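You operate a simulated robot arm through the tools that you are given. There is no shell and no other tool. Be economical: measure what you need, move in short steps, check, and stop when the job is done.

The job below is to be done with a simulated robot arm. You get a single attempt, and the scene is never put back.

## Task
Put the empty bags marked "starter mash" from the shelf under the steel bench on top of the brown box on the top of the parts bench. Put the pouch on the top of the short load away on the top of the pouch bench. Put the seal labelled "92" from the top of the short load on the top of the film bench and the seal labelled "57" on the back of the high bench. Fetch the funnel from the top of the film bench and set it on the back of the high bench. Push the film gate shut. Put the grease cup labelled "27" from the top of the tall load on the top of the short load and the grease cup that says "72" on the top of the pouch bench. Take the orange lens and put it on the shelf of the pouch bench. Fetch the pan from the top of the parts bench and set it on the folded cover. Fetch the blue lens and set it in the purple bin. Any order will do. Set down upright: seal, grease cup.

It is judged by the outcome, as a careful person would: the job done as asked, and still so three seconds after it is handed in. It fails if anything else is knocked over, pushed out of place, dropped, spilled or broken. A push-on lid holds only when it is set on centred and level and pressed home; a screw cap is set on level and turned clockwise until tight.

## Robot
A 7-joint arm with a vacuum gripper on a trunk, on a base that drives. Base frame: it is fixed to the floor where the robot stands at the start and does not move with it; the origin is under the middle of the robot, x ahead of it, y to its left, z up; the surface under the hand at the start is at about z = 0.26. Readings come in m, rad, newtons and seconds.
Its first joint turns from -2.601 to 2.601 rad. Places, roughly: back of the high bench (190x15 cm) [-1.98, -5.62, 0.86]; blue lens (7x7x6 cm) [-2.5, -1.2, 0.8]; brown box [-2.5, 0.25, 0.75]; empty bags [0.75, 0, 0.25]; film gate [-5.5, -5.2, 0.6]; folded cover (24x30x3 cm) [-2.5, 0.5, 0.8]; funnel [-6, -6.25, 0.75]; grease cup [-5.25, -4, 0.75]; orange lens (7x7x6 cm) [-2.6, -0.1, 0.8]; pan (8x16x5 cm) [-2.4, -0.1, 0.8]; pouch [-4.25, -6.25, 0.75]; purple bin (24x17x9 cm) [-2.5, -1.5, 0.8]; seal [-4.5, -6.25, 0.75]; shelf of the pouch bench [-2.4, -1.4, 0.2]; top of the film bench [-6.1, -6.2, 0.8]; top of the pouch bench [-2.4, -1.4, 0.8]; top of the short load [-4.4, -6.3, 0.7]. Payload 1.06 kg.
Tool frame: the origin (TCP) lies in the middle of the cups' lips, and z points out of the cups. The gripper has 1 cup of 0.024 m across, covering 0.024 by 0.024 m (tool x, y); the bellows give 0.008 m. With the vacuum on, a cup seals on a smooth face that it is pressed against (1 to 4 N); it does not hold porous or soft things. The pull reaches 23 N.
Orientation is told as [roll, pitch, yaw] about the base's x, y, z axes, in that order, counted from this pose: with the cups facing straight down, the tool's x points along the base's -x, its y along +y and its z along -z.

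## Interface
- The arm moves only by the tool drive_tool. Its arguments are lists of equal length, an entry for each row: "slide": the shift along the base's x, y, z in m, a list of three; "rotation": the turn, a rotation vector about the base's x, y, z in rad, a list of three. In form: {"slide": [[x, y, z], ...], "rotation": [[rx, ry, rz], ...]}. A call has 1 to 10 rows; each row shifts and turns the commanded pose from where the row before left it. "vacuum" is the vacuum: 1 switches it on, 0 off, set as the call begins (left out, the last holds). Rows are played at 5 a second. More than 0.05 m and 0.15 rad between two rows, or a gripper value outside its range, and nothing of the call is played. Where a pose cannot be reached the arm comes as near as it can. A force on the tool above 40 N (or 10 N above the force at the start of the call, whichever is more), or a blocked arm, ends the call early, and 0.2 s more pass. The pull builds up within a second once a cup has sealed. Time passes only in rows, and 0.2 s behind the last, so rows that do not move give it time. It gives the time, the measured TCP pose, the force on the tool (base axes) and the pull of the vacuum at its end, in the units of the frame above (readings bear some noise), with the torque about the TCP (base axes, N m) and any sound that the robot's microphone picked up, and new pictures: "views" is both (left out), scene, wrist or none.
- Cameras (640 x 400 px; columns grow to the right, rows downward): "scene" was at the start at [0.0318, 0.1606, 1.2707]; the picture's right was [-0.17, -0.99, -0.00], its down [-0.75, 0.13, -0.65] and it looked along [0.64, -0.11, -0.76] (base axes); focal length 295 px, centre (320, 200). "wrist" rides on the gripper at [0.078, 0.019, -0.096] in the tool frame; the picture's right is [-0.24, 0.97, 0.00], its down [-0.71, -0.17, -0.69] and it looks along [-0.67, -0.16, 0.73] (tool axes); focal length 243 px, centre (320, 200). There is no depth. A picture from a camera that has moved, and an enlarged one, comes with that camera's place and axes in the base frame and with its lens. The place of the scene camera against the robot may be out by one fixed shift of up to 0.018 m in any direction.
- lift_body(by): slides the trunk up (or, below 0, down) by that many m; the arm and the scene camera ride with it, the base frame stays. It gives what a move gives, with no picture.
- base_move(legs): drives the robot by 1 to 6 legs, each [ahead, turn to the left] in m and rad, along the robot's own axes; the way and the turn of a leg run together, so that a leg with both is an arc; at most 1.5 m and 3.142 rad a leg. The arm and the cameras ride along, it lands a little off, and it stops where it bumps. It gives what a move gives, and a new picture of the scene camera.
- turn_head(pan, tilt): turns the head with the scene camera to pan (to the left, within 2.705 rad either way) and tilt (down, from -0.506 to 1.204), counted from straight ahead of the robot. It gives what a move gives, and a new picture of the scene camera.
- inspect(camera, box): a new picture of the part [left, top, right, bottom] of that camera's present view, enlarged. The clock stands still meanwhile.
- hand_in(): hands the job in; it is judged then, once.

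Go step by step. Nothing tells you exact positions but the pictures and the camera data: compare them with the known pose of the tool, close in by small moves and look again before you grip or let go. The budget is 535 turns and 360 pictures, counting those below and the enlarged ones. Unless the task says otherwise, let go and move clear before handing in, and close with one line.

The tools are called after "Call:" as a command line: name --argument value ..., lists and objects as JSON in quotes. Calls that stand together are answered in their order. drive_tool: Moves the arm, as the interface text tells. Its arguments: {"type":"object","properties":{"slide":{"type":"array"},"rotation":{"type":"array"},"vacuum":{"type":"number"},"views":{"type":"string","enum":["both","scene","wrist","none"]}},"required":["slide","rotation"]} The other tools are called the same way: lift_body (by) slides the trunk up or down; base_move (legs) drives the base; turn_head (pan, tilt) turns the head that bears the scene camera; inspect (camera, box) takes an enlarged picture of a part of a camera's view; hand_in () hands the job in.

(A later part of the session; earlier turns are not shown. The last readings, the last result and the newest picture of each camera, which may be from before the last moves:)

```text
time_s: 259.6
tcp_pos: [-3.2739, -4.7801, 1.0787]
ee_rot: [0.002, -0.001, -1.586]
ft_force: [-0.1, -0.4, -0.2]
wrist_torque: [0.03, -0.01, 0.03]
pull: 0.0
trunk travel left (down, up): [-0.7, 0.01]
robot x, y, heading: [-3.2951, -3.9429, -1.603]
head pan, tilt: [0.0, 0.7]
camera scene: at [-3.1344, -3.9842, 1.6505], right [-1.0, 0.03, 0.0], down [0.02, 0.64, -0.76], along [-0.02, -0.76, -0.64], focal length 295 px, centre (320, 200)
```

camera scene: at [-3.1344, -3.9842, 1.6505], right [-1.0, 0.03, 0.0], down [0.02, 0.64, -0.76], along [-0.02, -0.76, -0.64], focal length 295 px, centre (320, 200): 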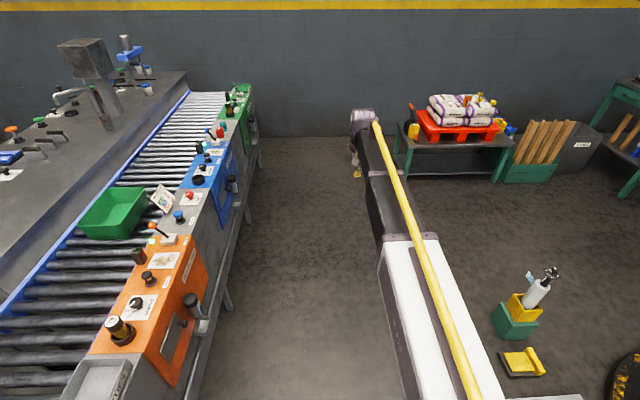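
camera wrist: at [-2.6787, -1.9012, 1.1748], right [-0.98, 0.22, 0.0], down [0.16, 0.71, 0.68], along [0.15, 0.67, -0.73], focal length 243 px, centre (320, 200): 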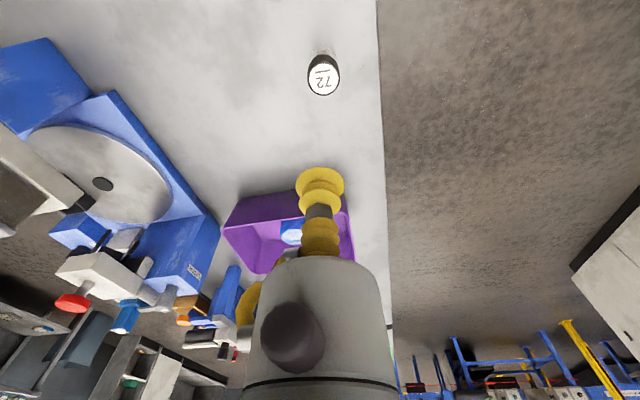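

The conveyor with coloured panels and the grey high bench behind it are on the left; the strip near (-1.98, -5.6) looks like the free back. Continue to the south side.

Call:
base_move --legs '[[1.5, 0], [0, -1.55]]'

```text
time_s: 270.9
tcp_pos: [-4.1724, -5.5057, 1.0791]
ee_rot: [0.0, 0.0, -3.121]
ft_force: [0.3, 0.6, 0.8]
wrist_torque: [0.01, 0.0, 0.01]
pull: 0.0
trunk travel left (down, up): [-0.7, 0.01]
robot x, y, heading: [-3.3333, -5.4484, -3.133]
head pan, tilt: [0.0, 0.7]
camera scene: at [-3.38, -5.6175, 1.6506], right [-0.01, 1.0, 0.0], down [0.64, 0.01, -0.76], along [-0.76, -0.01, -0.64], focal length 295 px, centre (320, 200)
```

scene: 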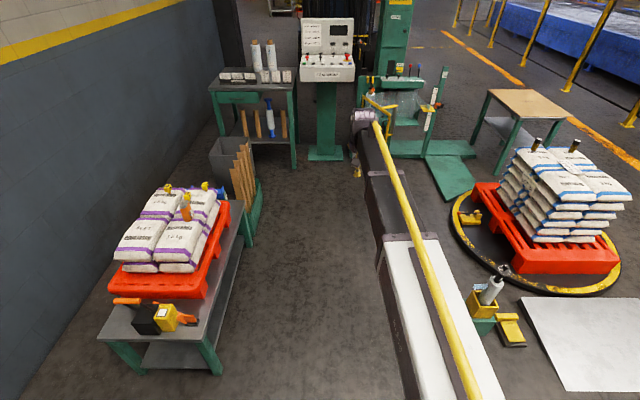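

Call:
drive_tool --slide '[[0.045, 0, 0.02], [0.045, 0, 0.02], [0.045, 0, 0.02], [0.045, 0, 0.02]]' --rotation '[[0, 0, 0], [0, 0, 0], [0, 0, 0], [0, 0, 0]]' --views "none"

Call:
inspect --camera "scene" --box '[90, 160, 260, 350]'

Call:
inspect --camera "scene" --box '[190, 10, 480, 190]'

Call:
base_move --legs '[[1.5, 0], [0, -1.55]]'

```text
time_s: 271.9
tcp_pos: [-3.9929, -5.5047, 1.1582]
ee_rot: [0.0, 0.001, -3.121]
ft_force: [0.4, 0.0, -0.2]
wrist_torque: [-0.05, -0.03, -0.03]
pull: 0.1
trunk travel left (down, up): [-0.7, 0.01]
robot x, y, heading: [-3.3389, -5.4491, -3.128]
head pan, tilt: [0.0, 0.7]
```

```text
2.11 times, centred on (175, 255) of scene
camera zoom: at [-3.3795, -5.6176, 1.6505], right [-0.01, 1.0, 0.0], down [0.64, 0.01, -0.77], along [-0.77, -0.01, -0.64], focal length 621 px, centre (625, 84)
```

zoom: 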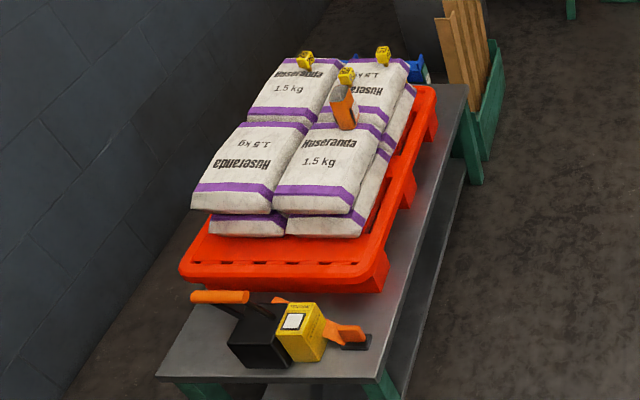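

```text
2.21 times, centred on (335, 100) of scene
camera zoom: at [-3.3795, -5.6176, 1.6505], right [-0.01, 1.0, 0.0], down [0.64, 0.01, -0.77], along [-0.77, -0.01, -0.64], focal length 651 px, centre (287, 421)
```

zoom: 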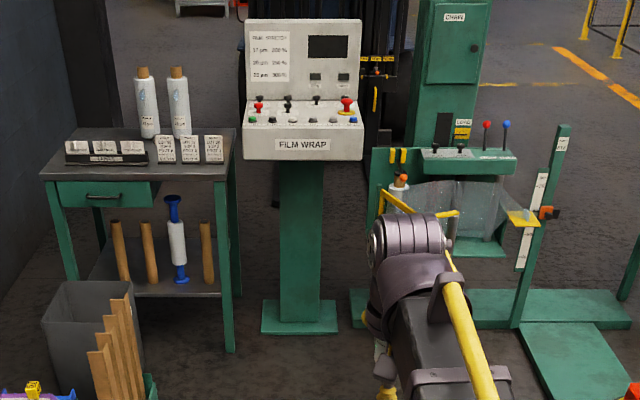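

```text
time_s: 283.0
tcp_pos: [-4.902, -4.8177, 1.1582]
ee_rot: [-0.002, 0.001, 1.626]
ft_force: [-0.9, 0.3, 0.6]
wrist_torque: [0.01, -0.05, -0.01]
pull: 0.1
trunk travel left (down, up): [-0.7, 0.01]
robot x, y, heading: [-4.8228, -5.4725, 1.611]
head pan, tilt: [0.0, 0.7]
camera scene: at [-5.0024, -5.4365, 1.6506], right [1.0, 0.04, 0.0], down [0.03, -0.64, -0.76], along [-0.03, 0.76, -0.64], focal length 295 px, centre (320, 200)
```

scene: 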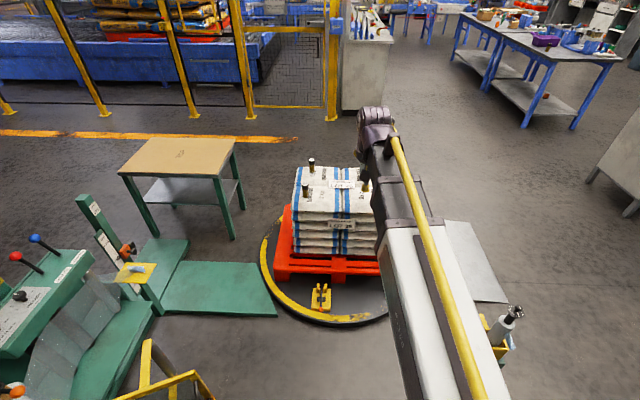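

Good view. Short-load items are yellow cube seals and an orange pouch. First "27": move up to the turntable.

Call:
base_move --legs '[[0.4, 0]]'

Call:
lift_body --by -0.2

Call:
drive_tool --slide '[[-0.04, 0.02, 0], [-0.04, 0.02, 0], [-0.04, 0.02, 0], [-0.04, 0.02, 0], [-0.03, 0.02, 0], [0, 0.02, 0], [0, 0, 0]]' --rotation '[[0, 0, 0], [0, 0, 0], [0, 0, 0], [0, 0, 0], [0, 0, 0], [0, 0, 0], [0, 0, 0]]'

```text
time_s: 285.5
tcp_pos: [-4.9168, -4.4194, 1.1576]
ee_rot: [-0.001, -0.001, 1.623]
ft_force: [1.0, 0.5, 0.9]
wrist_torque: [0.01, -0.01, 0.01]
pull: 0.0
trunk travel left (down, up): [-0.7, 0.01]
robot x, y, heading: [-4.8423, -5.0775, 1.605]
head pan, tilt: [0.0, 0.7]
camera scene: at [-5.0186, -5.0376, 1.6505], right [1.0, 0.04, 0.0], down [0.03, -0.64, -0.76], along [-0.03, 0.76, -0.64], focal length 295 px, centre (320, 200)
```

scene: 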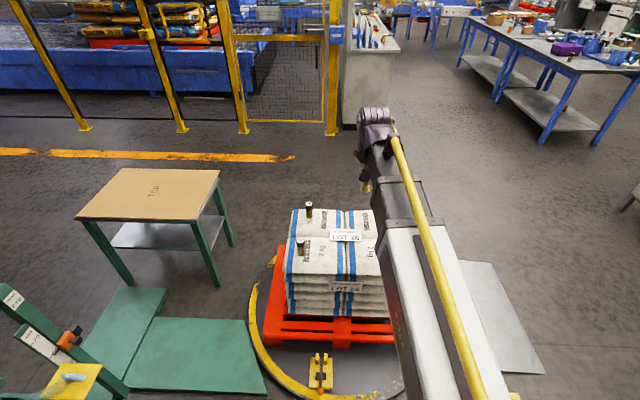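

```text
time_s: 287.7
tcp_pos: [-4.9173, -4.4192, 0.9576]
ee_rot: [0.001, -0.001, 1.623]
ft_force: [0.3, 1.0, 0.6]
wrist_torque: [0.01, -0.02, 0.01]
pull: 0.0
trunk travel left (down, up): [-0.5, 0.21]
robot x, y, heading: [-4.8383, -5.0738, 1.611]
head pan, tilt: [0.0, 0.7]
```

```text
time_s: 289.3
tcp_pos: [-5.1057, -4.2987, 0.9565]
ee_rot: [0.002, 0.0, 1.624]
ft_force: [-0.1, -0.2, -0.3]
wrist_torque: [0.01, 0.03, -0.04]
pull: 0.1
trunk travel left (down, up): [-0.5, 0.21]
robot x, y, heading: [-4.8432, -5.0749, 1.61]
head pan, tilt: [0.0, 0.7]
camera scene: at [-5.0186, -5.0377, 1.4505], right [1.0, 0.04, 0.0], down [0.03, -0.64, -0.76], along [-0.03, 0.76, -0.64], focal length 295 px, centre (320, 200)
camera wrist: at [-5.1213, -4.3782, 1.0532], right [-0.98, 0.18, 0.0], down [0.13, 0.72, 0.68], along [0.13, 0.67, -0.73], focal length 243 px, centre (320, 200)
```

scene: 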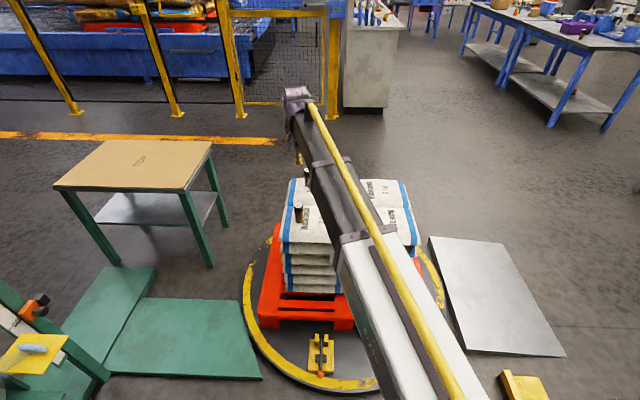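
wrist: 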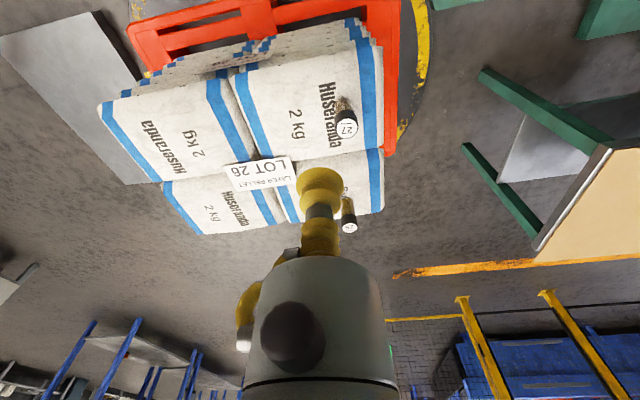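

Call:
drive_tool --slide '[[-0.011, 0.045, 0], [-0.011, 0.045, 0], [0, 0.008, -0.04], [0, 0, -0.05], [0, 0, -0.05], [0, 0, 0]]' --rotation '[[0, 0, 0], [0, 0, 0], [0, 0, 0], [0, 0, 0], [0, 0, 0], [0, 0, 0]]' --vacuum 1 --views "wrist"

```text
time_s: 290.7
tcp_pos: [-5.128, -4.2027, 0.8171]
ee_rot: [0.002, 0.0, 1.622]
ft_force: [0.0, 0.0, 0.1]
wrist_torque: [0.0, 0.03, 0.0]
pull: 0.1
trunk travel left (down, up): [-0.5, 0.21]
robot x, y, heading: [-4.8414, -5.0752, 1.61]
head pan, tilt: [0.0, 0.7]
camera wrist: at [-5.1436, -4.2819, 0.9124], right [-0.98, 0.18, 0.0], down [0.13, 0.72, 0.68], along [0.13, 0.67, -0.73], focal length 243 px, centre (320, 200)
```

wrist: 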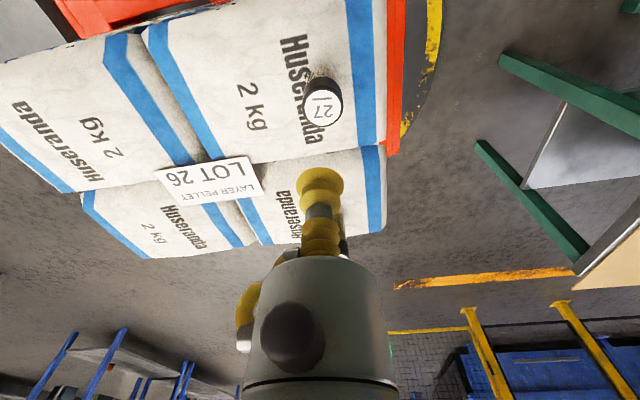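

Call:
inspect --camera "wrist" --box '[270, 60, 370, 140]'

```text
5.00 times, centred on (320, 100) of wrist
camera zoom: at [-5.1436, -4.2819, 0.9124], right [-0.98, 0.18, 0.0], down [0.13, 0.72, 0.68], along [0.13, 0.67, -0.73], focal length 1213 px, centre (320, 700)
```

zoom: 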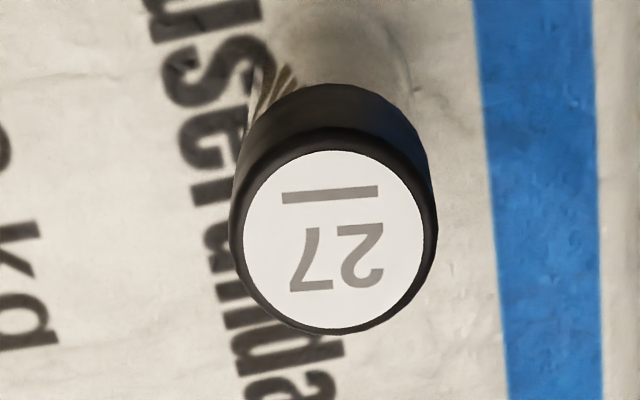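

It is "27". Refine and lower.

Call:
drive_tool --slide '[[0, 0.006, -0.03], [0, 0, -0.04], [0, 0, -0.02], [0, 0, 0]]' --rotation '[[0, 0, 0], [0, 0, 0], [0, 0, 0], [0, 0, 0]]' --views "wrist"

Call:
inspect --camera "wrist" --box '[240, 80, 400, 250]'

```text
time_s: 291.7
tcp_pos: [-5.1281, -4.1965, 0.7262]
ee_rot: [-0.001, 0.0, 1.623]
ft_force: [-0.9, 0.6, 0.4]
wrist_torque: [-0.01, 0.03, 0.0]
pull: 0.1
trunk travel left (down, up): [-0.5, 0.21]
robot x, y, heading: [-4.8443, -5.0806, 1.611]
head pan, tilt: [0.0, 0.7]
camera wrist: at [-5.1435, -4.2762, 0.8229], right [-0.98, 0.18, 0.0], down [0.13, 0.72, 0.68], along [0.13, 0.67, -0.73], focal length 243 px, centre (320, 200)
```

wrist: 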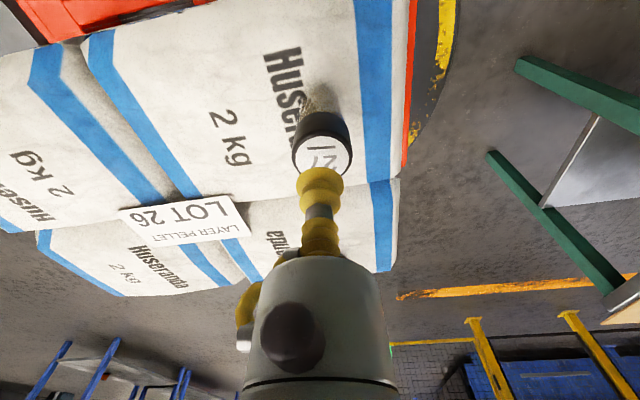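

```text
2.35 times, centred on (320, 165) of wrist
camera zoom: at [-5.1435, -4.2762, 0.8229], right [-0.98, 0.18, 0.0], down [0.13, 0.72, 0.68], along [0.13, 0.67, -0.73], focal length 571 px, centre (320, 282)
```

zoom: 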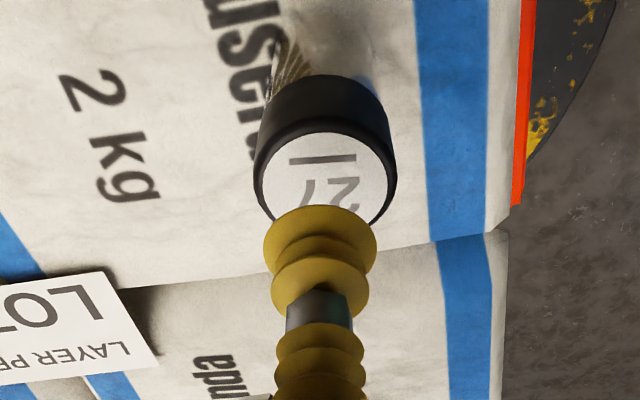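

Call:
drive_tool --slide '[[0, 0, -0.015], [0, 0, -0.005], [0, 0, -0.003], [0, 0, -0.002], [0, 0, 0], [0, 0, 0]]' --rotation '[[0, 0, 0], [0, 0, 0], [0, 0, 0], [0, 0, 0], [0, 0, 0], [0, 0, 0]]' --views "none"

Call:
inspect --camera "wrist" --box '[240, 80, 400, 250]'

```text
time_s: 293.1
tcp_pos: [-5.1283, -4.1962, 0.7015]
ee_rot: [0.002, 0.001, 1.621]
ft_force: [-0.8, -0.1, 0.1]
wrist_torque: [0.01, -0.01, 0.02]
pull: 22.5
trunk travel left (down, up): [-0.5, 0.21]
robot x, y, heading: [-4.8393, -5.0737, 1.609]
head pan, tilt: [0.0, 0.7]
```

```text
2.35 times, centred on (320, 165) of wrist
camera zoom: at [-5.1438, -4.2749, 0.7981], right [-0.98, 0.18, 0.0], down [0.13, 0.72, 0.68], along [0.13, 0.67, -0.73], focal length 571 px, centre (320, 282)
```

zoom: 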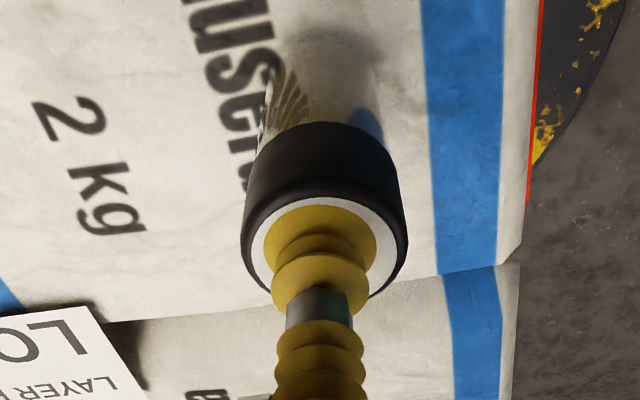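

Sealed on "27". Lift, tuck, and head to the short load.

Call:
drive_tool --slide '[[0, 0, 0.01], [0, 0, 0.04], [0, 0, 0.05], [0, 0, 0.05], [0, 0, 0.05], [0.04, -0.02, 0.02], [0.04, -0.02, 0.02], [0.04, -0.02, 0], [0.04, -0.02, 0], [0.04, -0.02, 0]]' --rotation '[[0, 0, 0], [0, 0, 0], [0, 0, 0], [0, 0, 0], [0, 0, 0], [0, 0, 0], [0, 0, 0], [0, 0, 0], [0, 0, 0], [0, 0, 0]]' --views "wrist"

Call:
lift_body --by 0.2

Call:
base_move --legs '[[-0.35, 0], [0, -1.6], [0.4, 0], [0, -1.57]]'

```text
time_s: 295.3
tcp_pos: [-4.9281, -4.2962, 0.941]
ee_rot: [0.001, -0.001, 1.623]
ft_force: [-0.2, 0.0, -1.0]
wrist_torque: [-0.03, 0.01, -0.01]
pull: 23.0
trunk travel left (down, up): [-0.5, 0.21]
robot x, y, heading: [-4.8418, -5.0756, 1.608]
head pan, tilt: [0.0, 0.7]
camera wrist: at [-4.9445, -4.3759, 1.0373], right [-0.98, 0.18, 0.0], down [0.13, 0.72, 0.68], along [0.13, 0.67, -0.73], focal length 243 px, centre (320, 200)
```

wrist: 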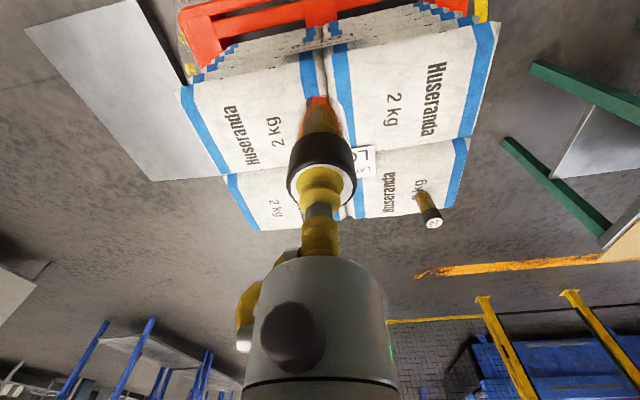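

```text
time_s: 297.4
tcp_pos: [-4.9296, -4.2949, 1.1419]
ee_rot: [0.0, 0.0, 1.623]
ft_force: [-0.5, -0.2, 0.1]
wrist_torque: [-0.03, 0.06, -0.01]
pull: 22.8
trunk travel left (down, up): [-0.7, 0.01]
robot x, y, heading: [-4.8412, -5.0747, 1.607]
head pan, tilt: [0.0, 0.7]
```

```text
time_s: 309.6
tcp_pos: [-4.4088, -6.2267, 1.1429]
ee_rot: [-0.002, 0.001, -1.609]
ft_force: [-0.1, -0.6, 0.1]
wrist_torque: [0.03, 0.03, 0.01]
pull: 22.5
trunk travel left (down, up): [-0.7, 0.01]
robot x, y, heading: [-4.4267, -5.442, -1.624]
head pan, tilt: [0.0, 0.7]
camera scene: at [-4.2644, -5.4878, 1.6506], right [-1.0, 0.05, 0.0], down [0.03, 0.64, -0.76], along [-0.04, -0.76, -0.64], focal length 295 px, centre (320, 200)
```

scene: 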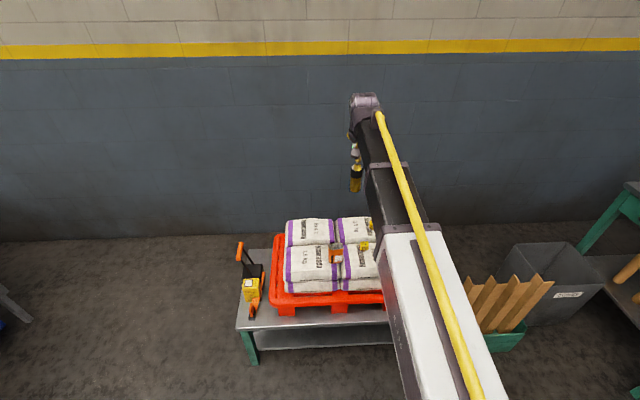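

Call:
lift_body --by -0.2

Call:
drive_tool --slide '[[0.03, 0.03, 0], [0.04, 0.03, 0], [0.04, 0.03, 0], [0.04, 0.03, 0]]' --rotation '[[0, 0, 0], [0, 0, 0], [0, 0, 0], [0, 0, 0]]'

Call:
inspect --camera "scene" --box '[220, 180, 420, 320]'

```text
time_s: 311.8
tcp_pos: [-4.409, -6.2262, 0.9408]
ee_rot: [-0.002, -0.001, -1.608]
ft_force: [0.4, 0.0, -0.8]
wrist_torque: [0.03, -0.01, -0.01]
pull: 22.9
trunk travel left (down, up): [-0.5, 0.21]
robot x, y, heading: [-4.427, -5.4448, -1.62]
head pan, tilt: [0.0, 0.7]
```

```text
time_s: 312.8
tcp_pos: [-4.2606, -6.1042, 0.9425]
ee_rot: [-0.001, 0.0, -1.607]
ft_force: [-0.4, -0.5, -1.6]
wrist_torque: [0.05, 0.0, 0.0]
pull: 22.5
trunk travel left (down, up): [-0.5, 0.21]
robot x, y, heading: [-4.4288, -5.4412, -1.626]
head pan, tilt: [0.0, 0.7]
camera scene: at [-4.2644, -5.4878, 1.4506], right [-1.0, 0.05, 0.0], down [0.03, 0.64, -0.76], along [-0.04, -0.76, -0.64], focal length 295 px, centre (320, 200)
camera wrist: at [-4.2387, -6.0273, 1.0377], right [0.96, -0.27, 0.0], down [-0.2, -0.7, 0.68], along [-0.19, -0.66, -0.73], focal length 243 px, centre (320, 200)
```

scene: 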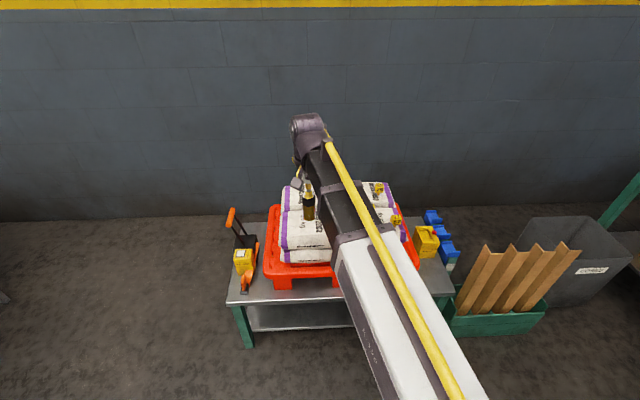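
wrist: 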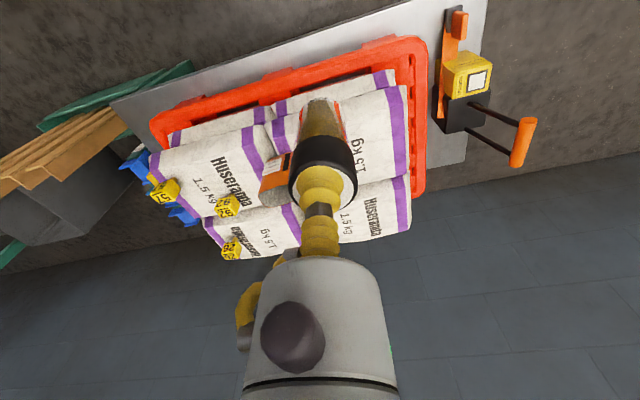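

```text
2.86 times, centred on (320, 250) of scene
camera zoom: at [-4.2644, -5.4878, 1.4506], right [-1.0, 0.05, 0.0], down [0.03, 0.64, -0.76], along [-0.04, -0.76, -0.64], focal length 843 px, centre (320, 57)
```

zoom: 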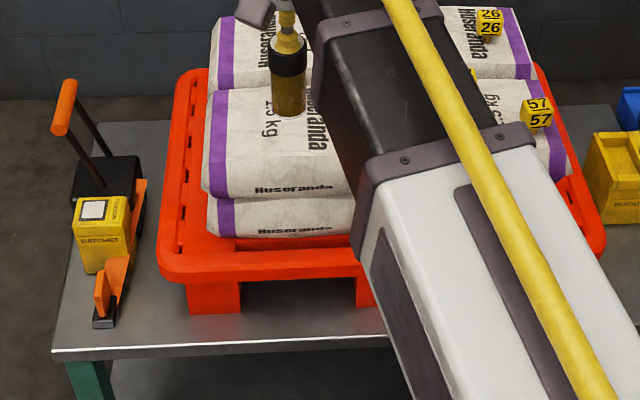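

Seals 26, 57 (and presumably 92) and the orange pouch are on the load. I'll set "27" on the middle of the near-east bag, around (-4.26, -6.25).

Call:
drive_tool --slide '[[0, -0.048, 0], [0, -0.048, 0], [0, -0.048, 0], [0, 0, -0.04], [0, 0, -0.04], [0, 0, -0.04], [0, 0, 0]]' --rotation '[[0, 0, 0], [0, 0, 0], [0, 0, 0], [0, 0, 0], [0, 0, 0], [0, 0, 0], [0, 0, 0]]'

Call:
inspect --camera "scene" --box '[240, 150, 440, 290]'

```text
time_s: 314.4
tcp_pos: [-4.2583, -6.2516, 0.8214]
ee_rot: [0.0, -0.002, -1.609]
ft_force: [0.4, 0.9, -1.3]
wrist_torque: [0.0, 0.04, -0.02]
pull: 22.9
trunk travel left (down, up): [-0.5, 0.21]
robot x, y, heading: [-4.4267, -5.4443, -1.624]
head pan, tilt: [0.0, 0.7]
camera scene: at [-4.2642, -5.488, 1.4505], right [-1.0, 0.05, 0.0], down [0.03, 0.64, -0.76], along [-0.04, -0.76, -0.64], focal length 295 px, centre (320, 200)
camera wrist: at [-4.237, -6.1751, 0.917], right [0.96, -0.27, 0.0], down [-0.2, -0.7, 0.68], along [-0.19, -0.66, -0.73], focal length 243 px, centre (320, 200)
```

scene: 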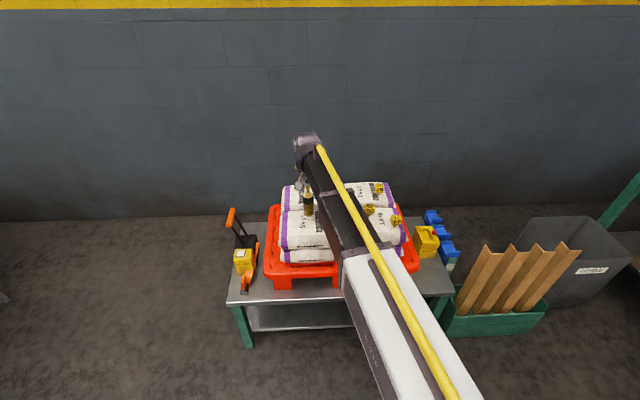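
wrist: 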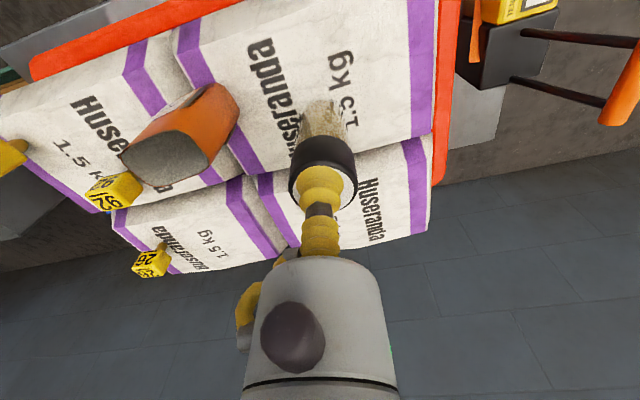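

```text
2.86 times, centred on (340, 220) of scene
camera zoom: at [-4.2642, -5.488, 1.4505], right [-1.0, 0.05, 0.0], down [0.03, 0.64, -0.76], along [-0.04, -0.76, -0.64], focal length 843 px, centre (263, 143)
```

zoom: 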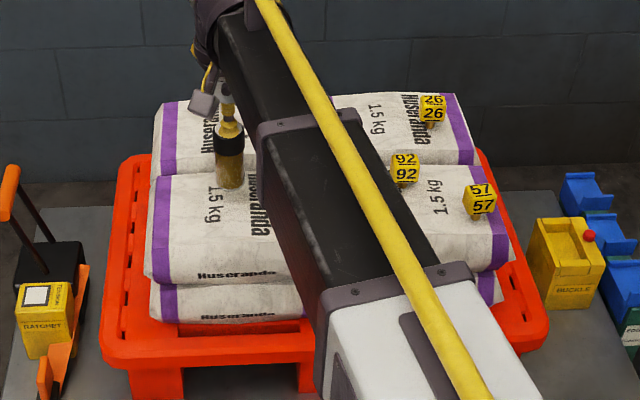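

Call:
drive_tool --slide '[[0.008, 0, -0.03], [0, 0, -0.03], [0, 0, -0.01], [0, 0, -0.005], [0, 0, -0.005], [0, 0, 0]]' --rotation '[[0, 0, 0], [0, 0, 0], [0, 0, 0], [0, 0, 0], [0, 0, 0], [0, 0, 0]]' --views "wrist"

```text
time_s: 315.0
tcp_pos: [-4.2496, -6.2507, 0.7747]
ee_rot: [0.001, -0.007, -1.606]
ft_force: [0.2, 0.5, 26.4]
wrist_torque: [0.03, 0.02, 0.01]
pull: 22.8
trunk travel left (down, up): [-0.5, 0.21]
robot x, y, heading: [-4.4246, -5.4381, -1.625]
head pan, tilt: [0.0, 0.7]
stopped in row 3: the force on the tool passed its limit at 61 N (the readings are from after the stop); the commanded pose is now the measured one
camera wrist: at [-4.2282, -6.1731, 0.87], right [0.96, -0.27, 0.0], down [-0.2, -0.69, 0.69], along [-0.18, -0.67, -0.72], focal length 243 px, centre (320, 200)
```

wrist: 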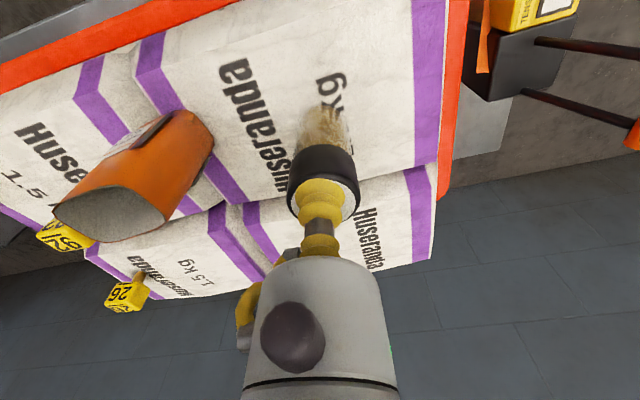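

Bag top is higher than I assumed (≈0.69). Ease off until light contact.

Call:
drive_tool --slide '[[0, 0, 0.004], [0, 0, 0.002], [0, 0, 0]]' --rotation '[[0, 0, 0], [0, 0, 0], [0, 0, 0]]' --views "none"

Call:
inspect --camera "wrist" --box '[240, 70, 400, 240]'

Call:
inspect --camera "scene" --box '[240, 170, 400, 280]'

```text
time_s: 315.8
tcp_pos: [-4.25, -6.2513, 0.7759]
ee_rot: [0.002, -0.006, -1.607]
ft_force: [0.4, 0.5, -0.5]
wrist_torque: [0.0, 0.0, 0.02]
pull: 22.7
trunk travel left (down, up): [-0.5, 0.21]
robot x, y, heading: [-4.4267, -5.4437, -1.62]
head pan, tilt: [0.0, 0.7]
```

```text
2.35 times, centred on (320, 155) of wrist
camera zoom: at [-4.2275, -6.1743, 0.8713], right [0.96, -0.27, 0.0], down [-0.2, -0.7, 0.69], along [-0.19, -0.66, -0.73], focal length 571 px, centre (320, 306)
```

zoom: 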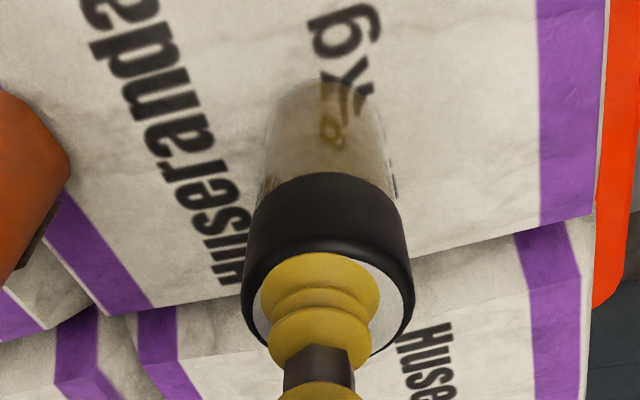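

```text
3.64 times, centred on (320, 225) of scene
camera zoom: at [-4.2643, -5.4878, 1.4503], right [-1.0, 0.05, 0.0], down [0.03, 0.64, -0.76], along [-0.04, -0.76, -0.64], focal length 1073 px, centre (320, 109)
```

zoom: 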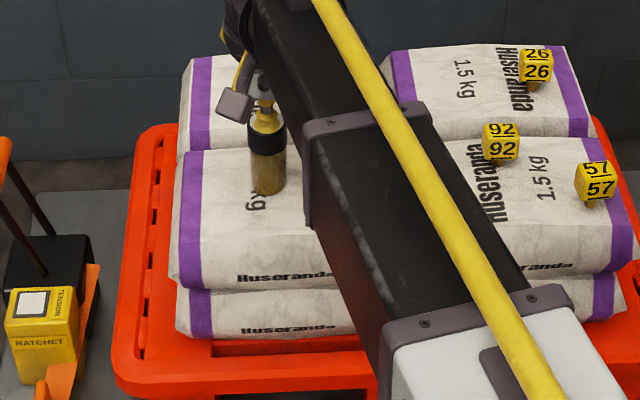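

Call:
drive_tool --slide '[[0, 0, -0.002], [0, 0, 0]]' --rotation '[[0, 0, 0], [0, 0, 0]]' --views "none"

Call:
drive_tool --slide '[[0, 0, 0], [0, 0, 0], [0, 0, 0], [0, 0, 0], [0, 0, 0.004], [0, 0, 0.01], [0, 0, 0.03], [0, 0, 0.04], [0, 0, 0.04]]' --rotation '[[0, 0, 0], [0, 0, 0], [0, 0, 0], [0, 0, 0], [0, 0, 0], [0, 0, 0], [0, 0, 0], [0, 0, 0], [0, 0, 0]]' --vacuum 0 --views "wrist"

```text
time_s: 316.4
tcp_pos: [-4.2498, -6.2503, 0.7746]
ee_rot: [0.003, -0.008, -1.607]
ft_force: [1.1, -0.6, 10.8]
wrist_torque: [0.0, -0.05, 0.02]
pull: 22.2
trunk travel left (down, up): [-0.5, 0.21]
robot x, y, heading: [-4.4288, -5.4426, -1.623]
head pan, tilt: [0.0, 0.7]
```

```text
time_s: 318.4
tcp_pos: [-4.2494, -6.25, 0.8998]
ee_rot: [0.003, -0.006, -1.61]
ft_force: [-1.1, 0.1, -0.4]
wrist_torque: [0.0, 0.02, -0.03]
pull: 0.1
trunk travel left (down, up): [-0.5, 0.21]
robot x, y, heading: [-4.4249, -5.442, -1.624]
head pan, tilt: [0.0, 0.7]
camera wrist: at [-4.2284, -6.1731, 0.9947], right [0.96, -0.27, 0.0], down [-0.2, -0.7, 0.69], along [-0.19, -0.66, -0.73], focal length 243 px, centre (320, 200)
```

wrist: 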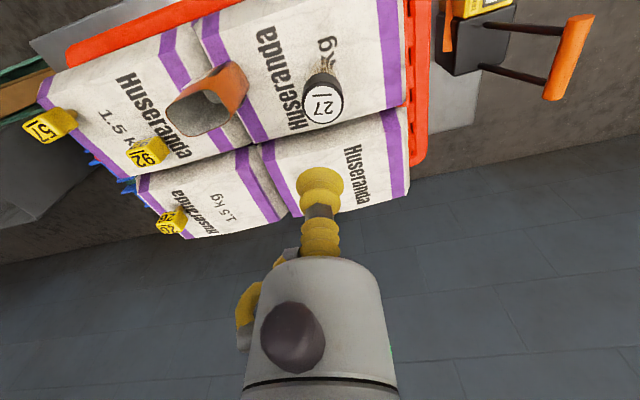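

"27" stands on the load. Look closely at the seals and pouch.

Call:
inspect --camera "wrist" --box '[10, 50, 270, 250]'

```text
2.00 times, centred on (140, 150) of wrist
camera zoom: at [-4.2284, -6.1731, 0.9947], right [0.96, -0.27, 0.0], down [-0.2, -0.7, 0.69], along [-0.19, -0.66, -0.73], focal length 485 px, centre (680, 300)
```

zoom: 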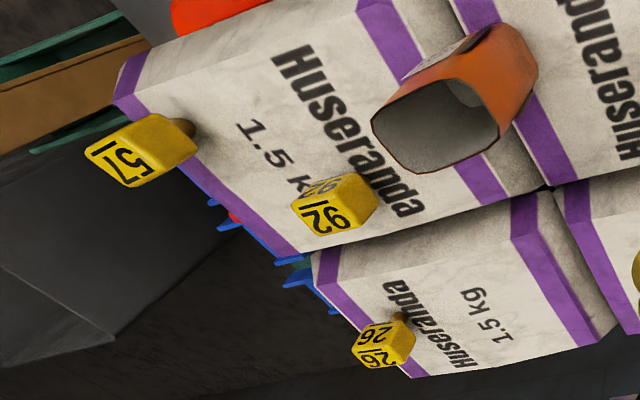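

Seal 92's top is at about (-4.487, -6.275, 0.74). Move above it.

Call:
drive_tool --slide '[[0, 0, 0.04], [-0.045, -0.005, 0], [-0.045, -0.005, 0], [-0.045, -0.005, 0], [-0.045, -0.005, 0], [-0.045, -0.005, 0], [-0.012, 0, 0], [0, 0, -0.04], [0, 0, -0.03], [0, 0, 0]]' --rotation '[[0, 0, 0], [0, 0, 0], [0, 0, 0], [0, 0, 0], [0, 0, 0], [0, 0, 0], [0, 0, 0], [0, 0, 0], [0, 0, 0], [0, 0, 0]]'

Call:
inspect --camera "wrist" --box '[220, 30, 420, 210]'

```text
time_s: 320.6
tcp_pos: [-4.4861, -6.2762, 0.8684]
ee_rot: [0.002, -0.005, -1.61]
ft_force: [-0.4, 0.7, -0.3]
wrist_torque: [0.02, 0.02, 0.01]
pull: 0.0
trunk travel left (down, up): [-0.5, 0.21]
robot x, y, heading: [-4.424, -5.4406, -1.62]
head pan, tilt: [0.0, 0.7]
camera scene: at [-4.2643, -5.488, 1.4505], right [-1.0, 0.05, 0.0], down [0.03, 0.64, -0.76], along [-0.04, -0.76, -0.64], focal length 295 px, centre (320, 200)
camera wrist: at [-4.4651, -6.2001, 0.964], right [0.96, -0.27, 0.0], down [-0.2, -0.7, 0.69], along [-0.19, -0.66, -0.73], focal length 243 px, centre (320, 200)
```

scene: 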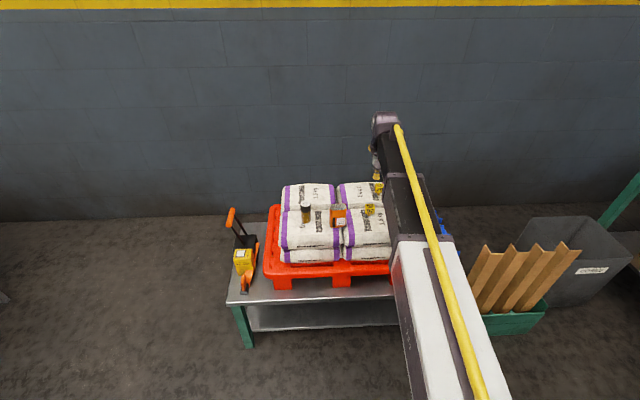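
wrist: 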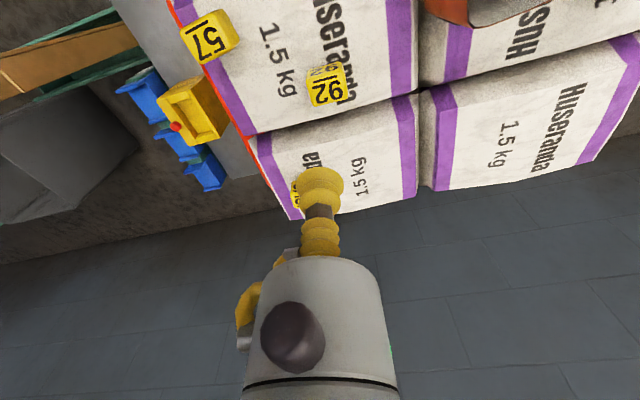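

```text
2.22 times, centred on (320, 120) of wrist
camera zoom: at [-4.4651, -6.2001, 0.964], right [0.96, -0.27, 0.0], down [-0.2, -0.7, 0.69], along [-0.19, -0.66, -0.73], focal length 539 px, centre (320, 378)
```

zoom: 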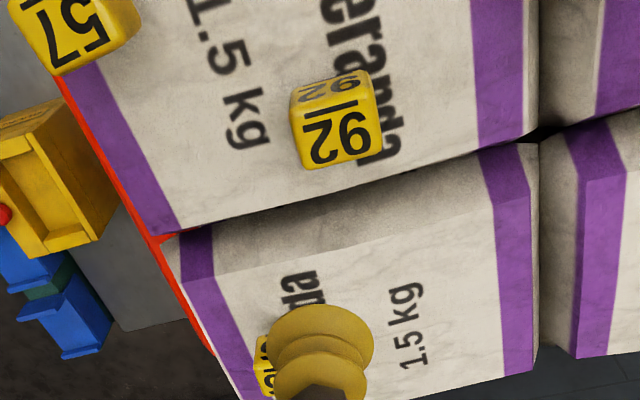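

Call:
drive_tool --slide '[[0.007, 0, -0.04], [0, 0, -0.04], [0, 0, 0]]' --rotation '[[-0.005, 0, 0], [0, 0, 0], [0, 0, 0]]' --vacuum 1 --views "none"

Call:
inspect --camera "wrist" --box '[240, 70, 400, 240]'

```text
time_s: 321.4
tcp_pos: [-4.4786, -6.2772, 0.7889]
ee_rot: [0.001, -0.01, -1.61]
ft_force: [0.1, -0.5, 0.0]
wrist_torque: [-0.03, 0.01, 0.0]
pull: 0.0
trunk travel left (down, up): [-0.5, 0.21]
robot x, y, heading: [-4.4275, -5.4443, -1.627]
head pan, tilt: [0.0, 0.7]
```

```text
2.35 times, centred on (320, 155) of wrist
camera zoom: at [-4.457, -6.2001, 0.8837], right [0.96, -0.27, 0.0], down [-0.2, -0.69, 0.69], along [-0.19, -0.67, -0.72], focal length 571 px, centre (320, 306)
```

zoom: 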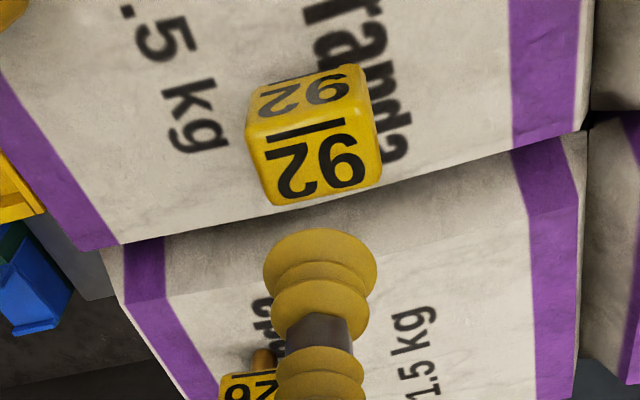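

Call:
drive_tool --slide '[[-0.001, 0, -0.02], [0, 0, -0.01], [0, 0, 0]]' --rotation '[[0.01, 0, 0], [0, 0, 0], [0, 0, 0]]' --views "none"

Call:
inspect --camera "wrist" --box '[240, 100, 400, 270]'

```text
time_s: 322.2
tcp_pos: [-4.479, -6.2772, 0.7596]
ee_rot: [0.001, 0.0, -1.609]
ft_force: [0.7, -0.2, 0.3]
wrist_torque: [0.02, 0.02, 0.01]
pull: 0.1
trunk travel left (down, up): [-0.5, 0.21]
robot x, y, heading: [-4.4244, -5.4387, -1.623]
head pan, tilt: [0.0, 0.7]
```

```text
2.35 times, centred on (320, 185) of wrist
camera zoom: at [-4.4582, -6.2008, 0.8553], right [0.96, -0.27, 0.0], down [-0.2, -0.7, 0.69], along [-0.19, -0.66, -0.73], focal length 571 px, centre (320, 235)
```

zoom: 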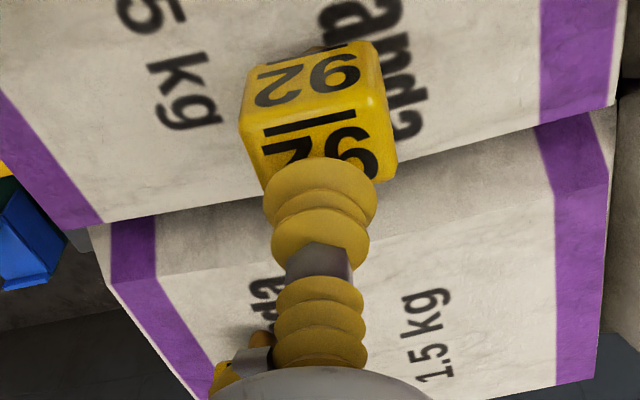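

Call:
drive_tool --slide '[[-0.001, -0.001, -0.01], [0, 0, -0.004], [0, 0, -0.003], [0, 0, 0], [0, 0, 0]]' --rotation '[[0, 0, 0], [0, 0, 0], [0, 0, 0], [0, 0, 0], [0, 0, 0]]' --views "none"

Call:
inspect --camera "wrist" --box '[240, 100, 400, 270]'

```text
time_s: 323.4
tcp_pos: [-4.4817, -6.2787, 0.7423]
ee_rot: [0.001, -0.001, -1.61]
ft_force: [0.6, -0.2, 4.4]
wrist_torque: [0.02, 0.0, 0.03]
pull: 0.1
trunk travel left (down, up): [-0.5, 0.21]
robot x, y, heading: [-4.4277, -5.4458, -1.626]
head pan, tilt: [0.0, 0.7]
```

```text
2.35 times, centred on (320, 185) of wrist
camera zoom: at [-4.4599, -6.2015, 0.8385], right [0.96, -0.27, 0.0], down [-0.2, -0.7, 0.69], along [-0.19, -0.66, -0.73], focal length 571 px, centre (320, 235)
```

zoom: 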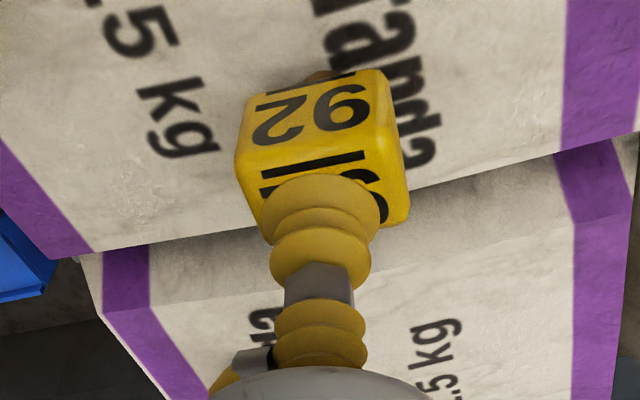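

Slightly too far; shift 5 mm towards me and re-press.

Call:
drive_tool --slide '[[0, 0, 0.006], [0.001, 0.006, 0], [0, 0, -0.004], [0, 0, -0.002], [0, 0, 0], [0, 0, 0]]' --rotation '[[0, 0, 0], [0, 0, 0], [0, 0, 0], [0, 0, 0], [0, 0, 0], [0, 0, 0]]' --views "none"

Call:
inspect --camera "wrist" --box '[240, 100, 400, 270]'

```text
time_s: 324.8
tcp_pos: [-4.4803, -6.2714, 0.7421]
ee_rot: [0.001, 0.0, -1.61]
ft_force: [-0.5, -0.9, 4.2]
wrist_torque: [0.03, 0.01, 0.02]
pull: 0.0
trunk travel left (down, up): [-0.5, 0.21]
robot x, y, heading: [-4.4285, -5.4437, -1.623]
head pan, tilt: [0.0, 0.7]
```

```text
2.35 times, centred on (320, 185) of wrist
camera zoom: at [-4.4597, -6.1957, 0.838], right [0.96, -0.27, 0.0], down [-0.2, -0.7, 0.69], along [-0.19, -0.66, -0.73], focal length 571 px, centre (320, 235)
```

zoom: 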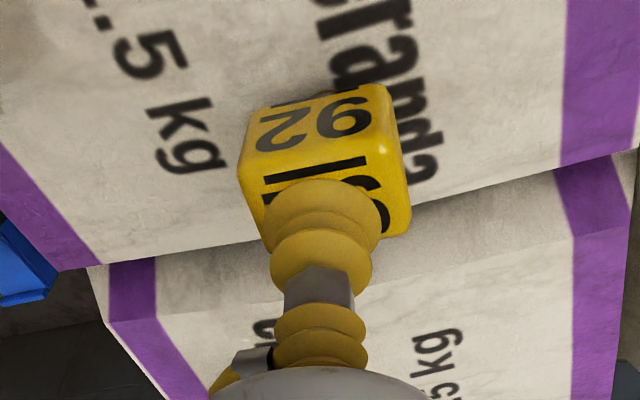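

Call:
drive_tool --slide '[[0.001, 0.001, -0.002], [0, 0, 0], [0, 0, 0], [0, 0, 0]]' --rotation '[[0, 0, 0], [0, 0, 0], [0, 0, 0], [0, 0, 0]]' --views "none"

Call:
inspect --camera "scene" --box '[320, 160, 420, 240]'

```text
time_s: 325.8
tcp_pos: [-4.4784, -6.2711, 0.7411]
ee_rot: [0.002, 0.001, -1.61]
ft_force: [0.1, 0.0, 6.0]
wrist_torque: [0.0, 0.0, -0.01]
pull: 0.0
trunk travel left (down, up): [-0.5, 0.21]
robot x, y, heading: [-4.4276, -5.4458, -1.623]
head pan, tilt: [0.0, 0.7]
```

```text
5.00 times, centred on (370, 200) of scene
camera zoom: at [-4.2643, -5.4872, 1.4506], right [-1.0, 0.05, 0.0], down [0.03, 0.64, -0.77], along [-0.04, -0.76, -0.64], focal length 1475 px, centre (70, 200)
```

zoom: 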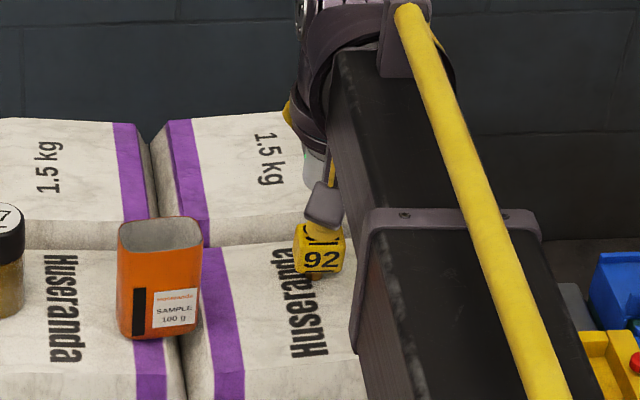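

The label face is small (about 35×25 mm), so it needs exact centring; my best estimate is (-4.479, -6.2748), between the two tries.

Call:
drive_tool --slide '[[0, 0, 0.006], [-0.001, -0.0037, 0], [0, 0, -0.004], [0, 0, -0.002], [0, 0, 0], [0, 0, 0], [0, 0, 0]]' --rotation '[[0, 0, 0], [0, 0, 0], [0, 0, 0], [0, 0, 0], [0, 0, 0], [0, 0, 0], [0, 0, 0]]' --views "none"

```text
time_s: 327.4
tcp_pos: [-4.4783, -6.274, 0.7407]
ee_rot: [0.001, 0.0, -1.609]
ft_force: [0.0, -1.6, 6.5]
wrist_torque: [0.05, 0.03, 0.01]
pull: 0.1
trunk travel left (down, up): [-0.5, 0.21]
robot x, y, heading: [-4.4252, -5.4444, -1.621]
head pan, tilt: [0.0, 0.7]
```

No seal. Step back and take a clear look at the seal's top face.

Call:
drive_tool --slide '[[0, 0, 0.03], [0, 0.03, 0], [0, 0, 0]]' --rotation '[[0, 0, 0], [0, 0, 0], [0, 0, 0]]' --views "none"

Call:
inspect --camera "wrist" --box '[270, 100, 370, 200]'

```text
time_s: 328.2
tcp_pos: [-4.4822, -6.2444, 0.77]
ee_rot: [0.002, -0.001, -1.607]
ft_force: [0.0, -0.5, -0.7]
wrist_torque: [0.0, -0.01, 0.03]
pull: 0.1
trunk travel left (down, up): [-0.5, 0.21]
robot x, y, heading: [-4.4239, -5.4443, -1.629]
head pan, tilt: [0.0, 0.7]
```

```text
4.00 times, centred on (320, 150) of wrist
camera zoom: at [-4.46, -6.1678, 0.8651], right [0.96, -0.27, 0.0], down [-0.2, -0.7, 0.68], along [-0.19, -0.66, -0.73], focal length 970 px, centre (320, 400)
```

zoom: 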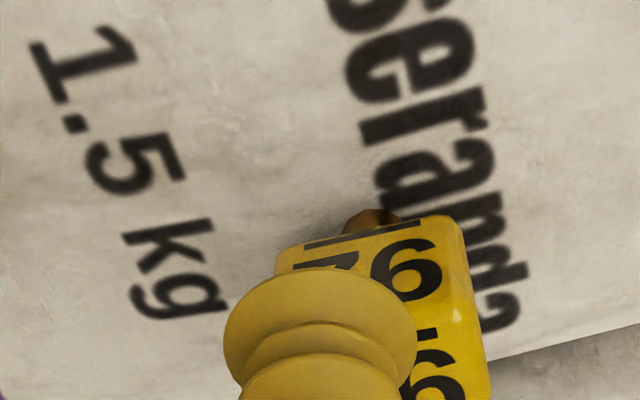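

Call:
drive_tool --slide '[[0, 0, 0.04], [0, -0.04, 0], [0, -0.035, 0], [0, 0, 0]]' --rotation '[[0, 0, 0], [0, 0, 0], [0, 0, 0], [0, 0, 0]]' --views "none"

Call:
inspect --camera "wrist" --box '[270, 0, 390, 120]'

```text
time_s: 329.2
tcp_pos: [-4.4808, -6.3197, 0.8104]
ee_rot: [0.001, -0.002, -1.609]
ft_force: [1.1, 0.1, -0.1]
wrist_torque: [-0.01, -0.02, -0.01]
pull: 0.1
trunk travel left (down, up): [-0.5, 0.21]
robot x, y, heading: [-4.4228, -5.4426, -1.626]
head pan, tilt: [0.0, 0.7]
```

```text
3.33 times, centred on (330, 60) of wrist
camera zoom: at [-4.4593, -6.2426, 0.9058], right [0.96, -0.27, 0.0], down [-0.2, -0.7, 0.68], along [-0.19, -0.66, -0.73], focal length 809 px, centre (287, 667)
```

zoom: 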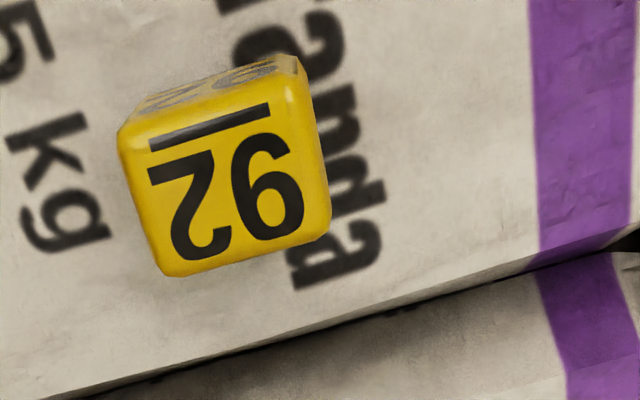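

The top face measures roughly 31×24 mm – barely the cup size – centred at (-4.479, -6.274). I'll go back over it and probe with light presses.

Call:
drive_tool --slide '[[0.0015, 0.0457, 0], [0, 0, -0.05], [0, 0, -0.01], [0, 0, -0.004], [0, 0, 0], [0, 0, 0]]' --rotation '[[0, 0, 0], [0, 0, 0], [0, 0, 0], [0, 0, 0], [0, 0, 0], [0, 0, 0]]' --views "none"

Call:
inspect --camera "wrist" --box '[270, 120, 370, 220]'

```text
time_s: 330.6
tcp_pos: [-4.4788, -6.2723, 0.7458]
ee_rot: [0.001, 0.0, -1.608]
ft_force: [-1.5, -1.1, 14.6]
wrist_torque: [-0.03, 0.05, 0.0]
pull: 22.9
trunk travel left (down, up): [-0.5, 0.21]
robot x, y, heading: [-4.4285, -5.4418, -1.624]
head pan, tilt: [0.0, 0.7]
```

```text
4.00 times, centred on (320, 170) of wrist
camera zoom: at [-4.4575, -6.1957, 0.8414], right [0.96, -0.27, 0.0], down [-0.2, -0.7, 0.69], along [-0.19, -0.66, -0.73], focal length 970 px, centre (320, 320)
```

zoom: 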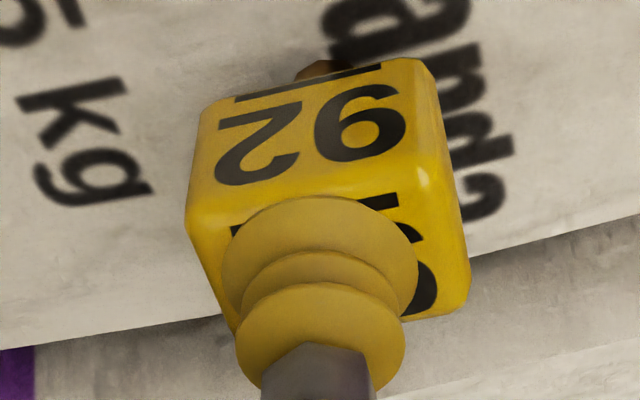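

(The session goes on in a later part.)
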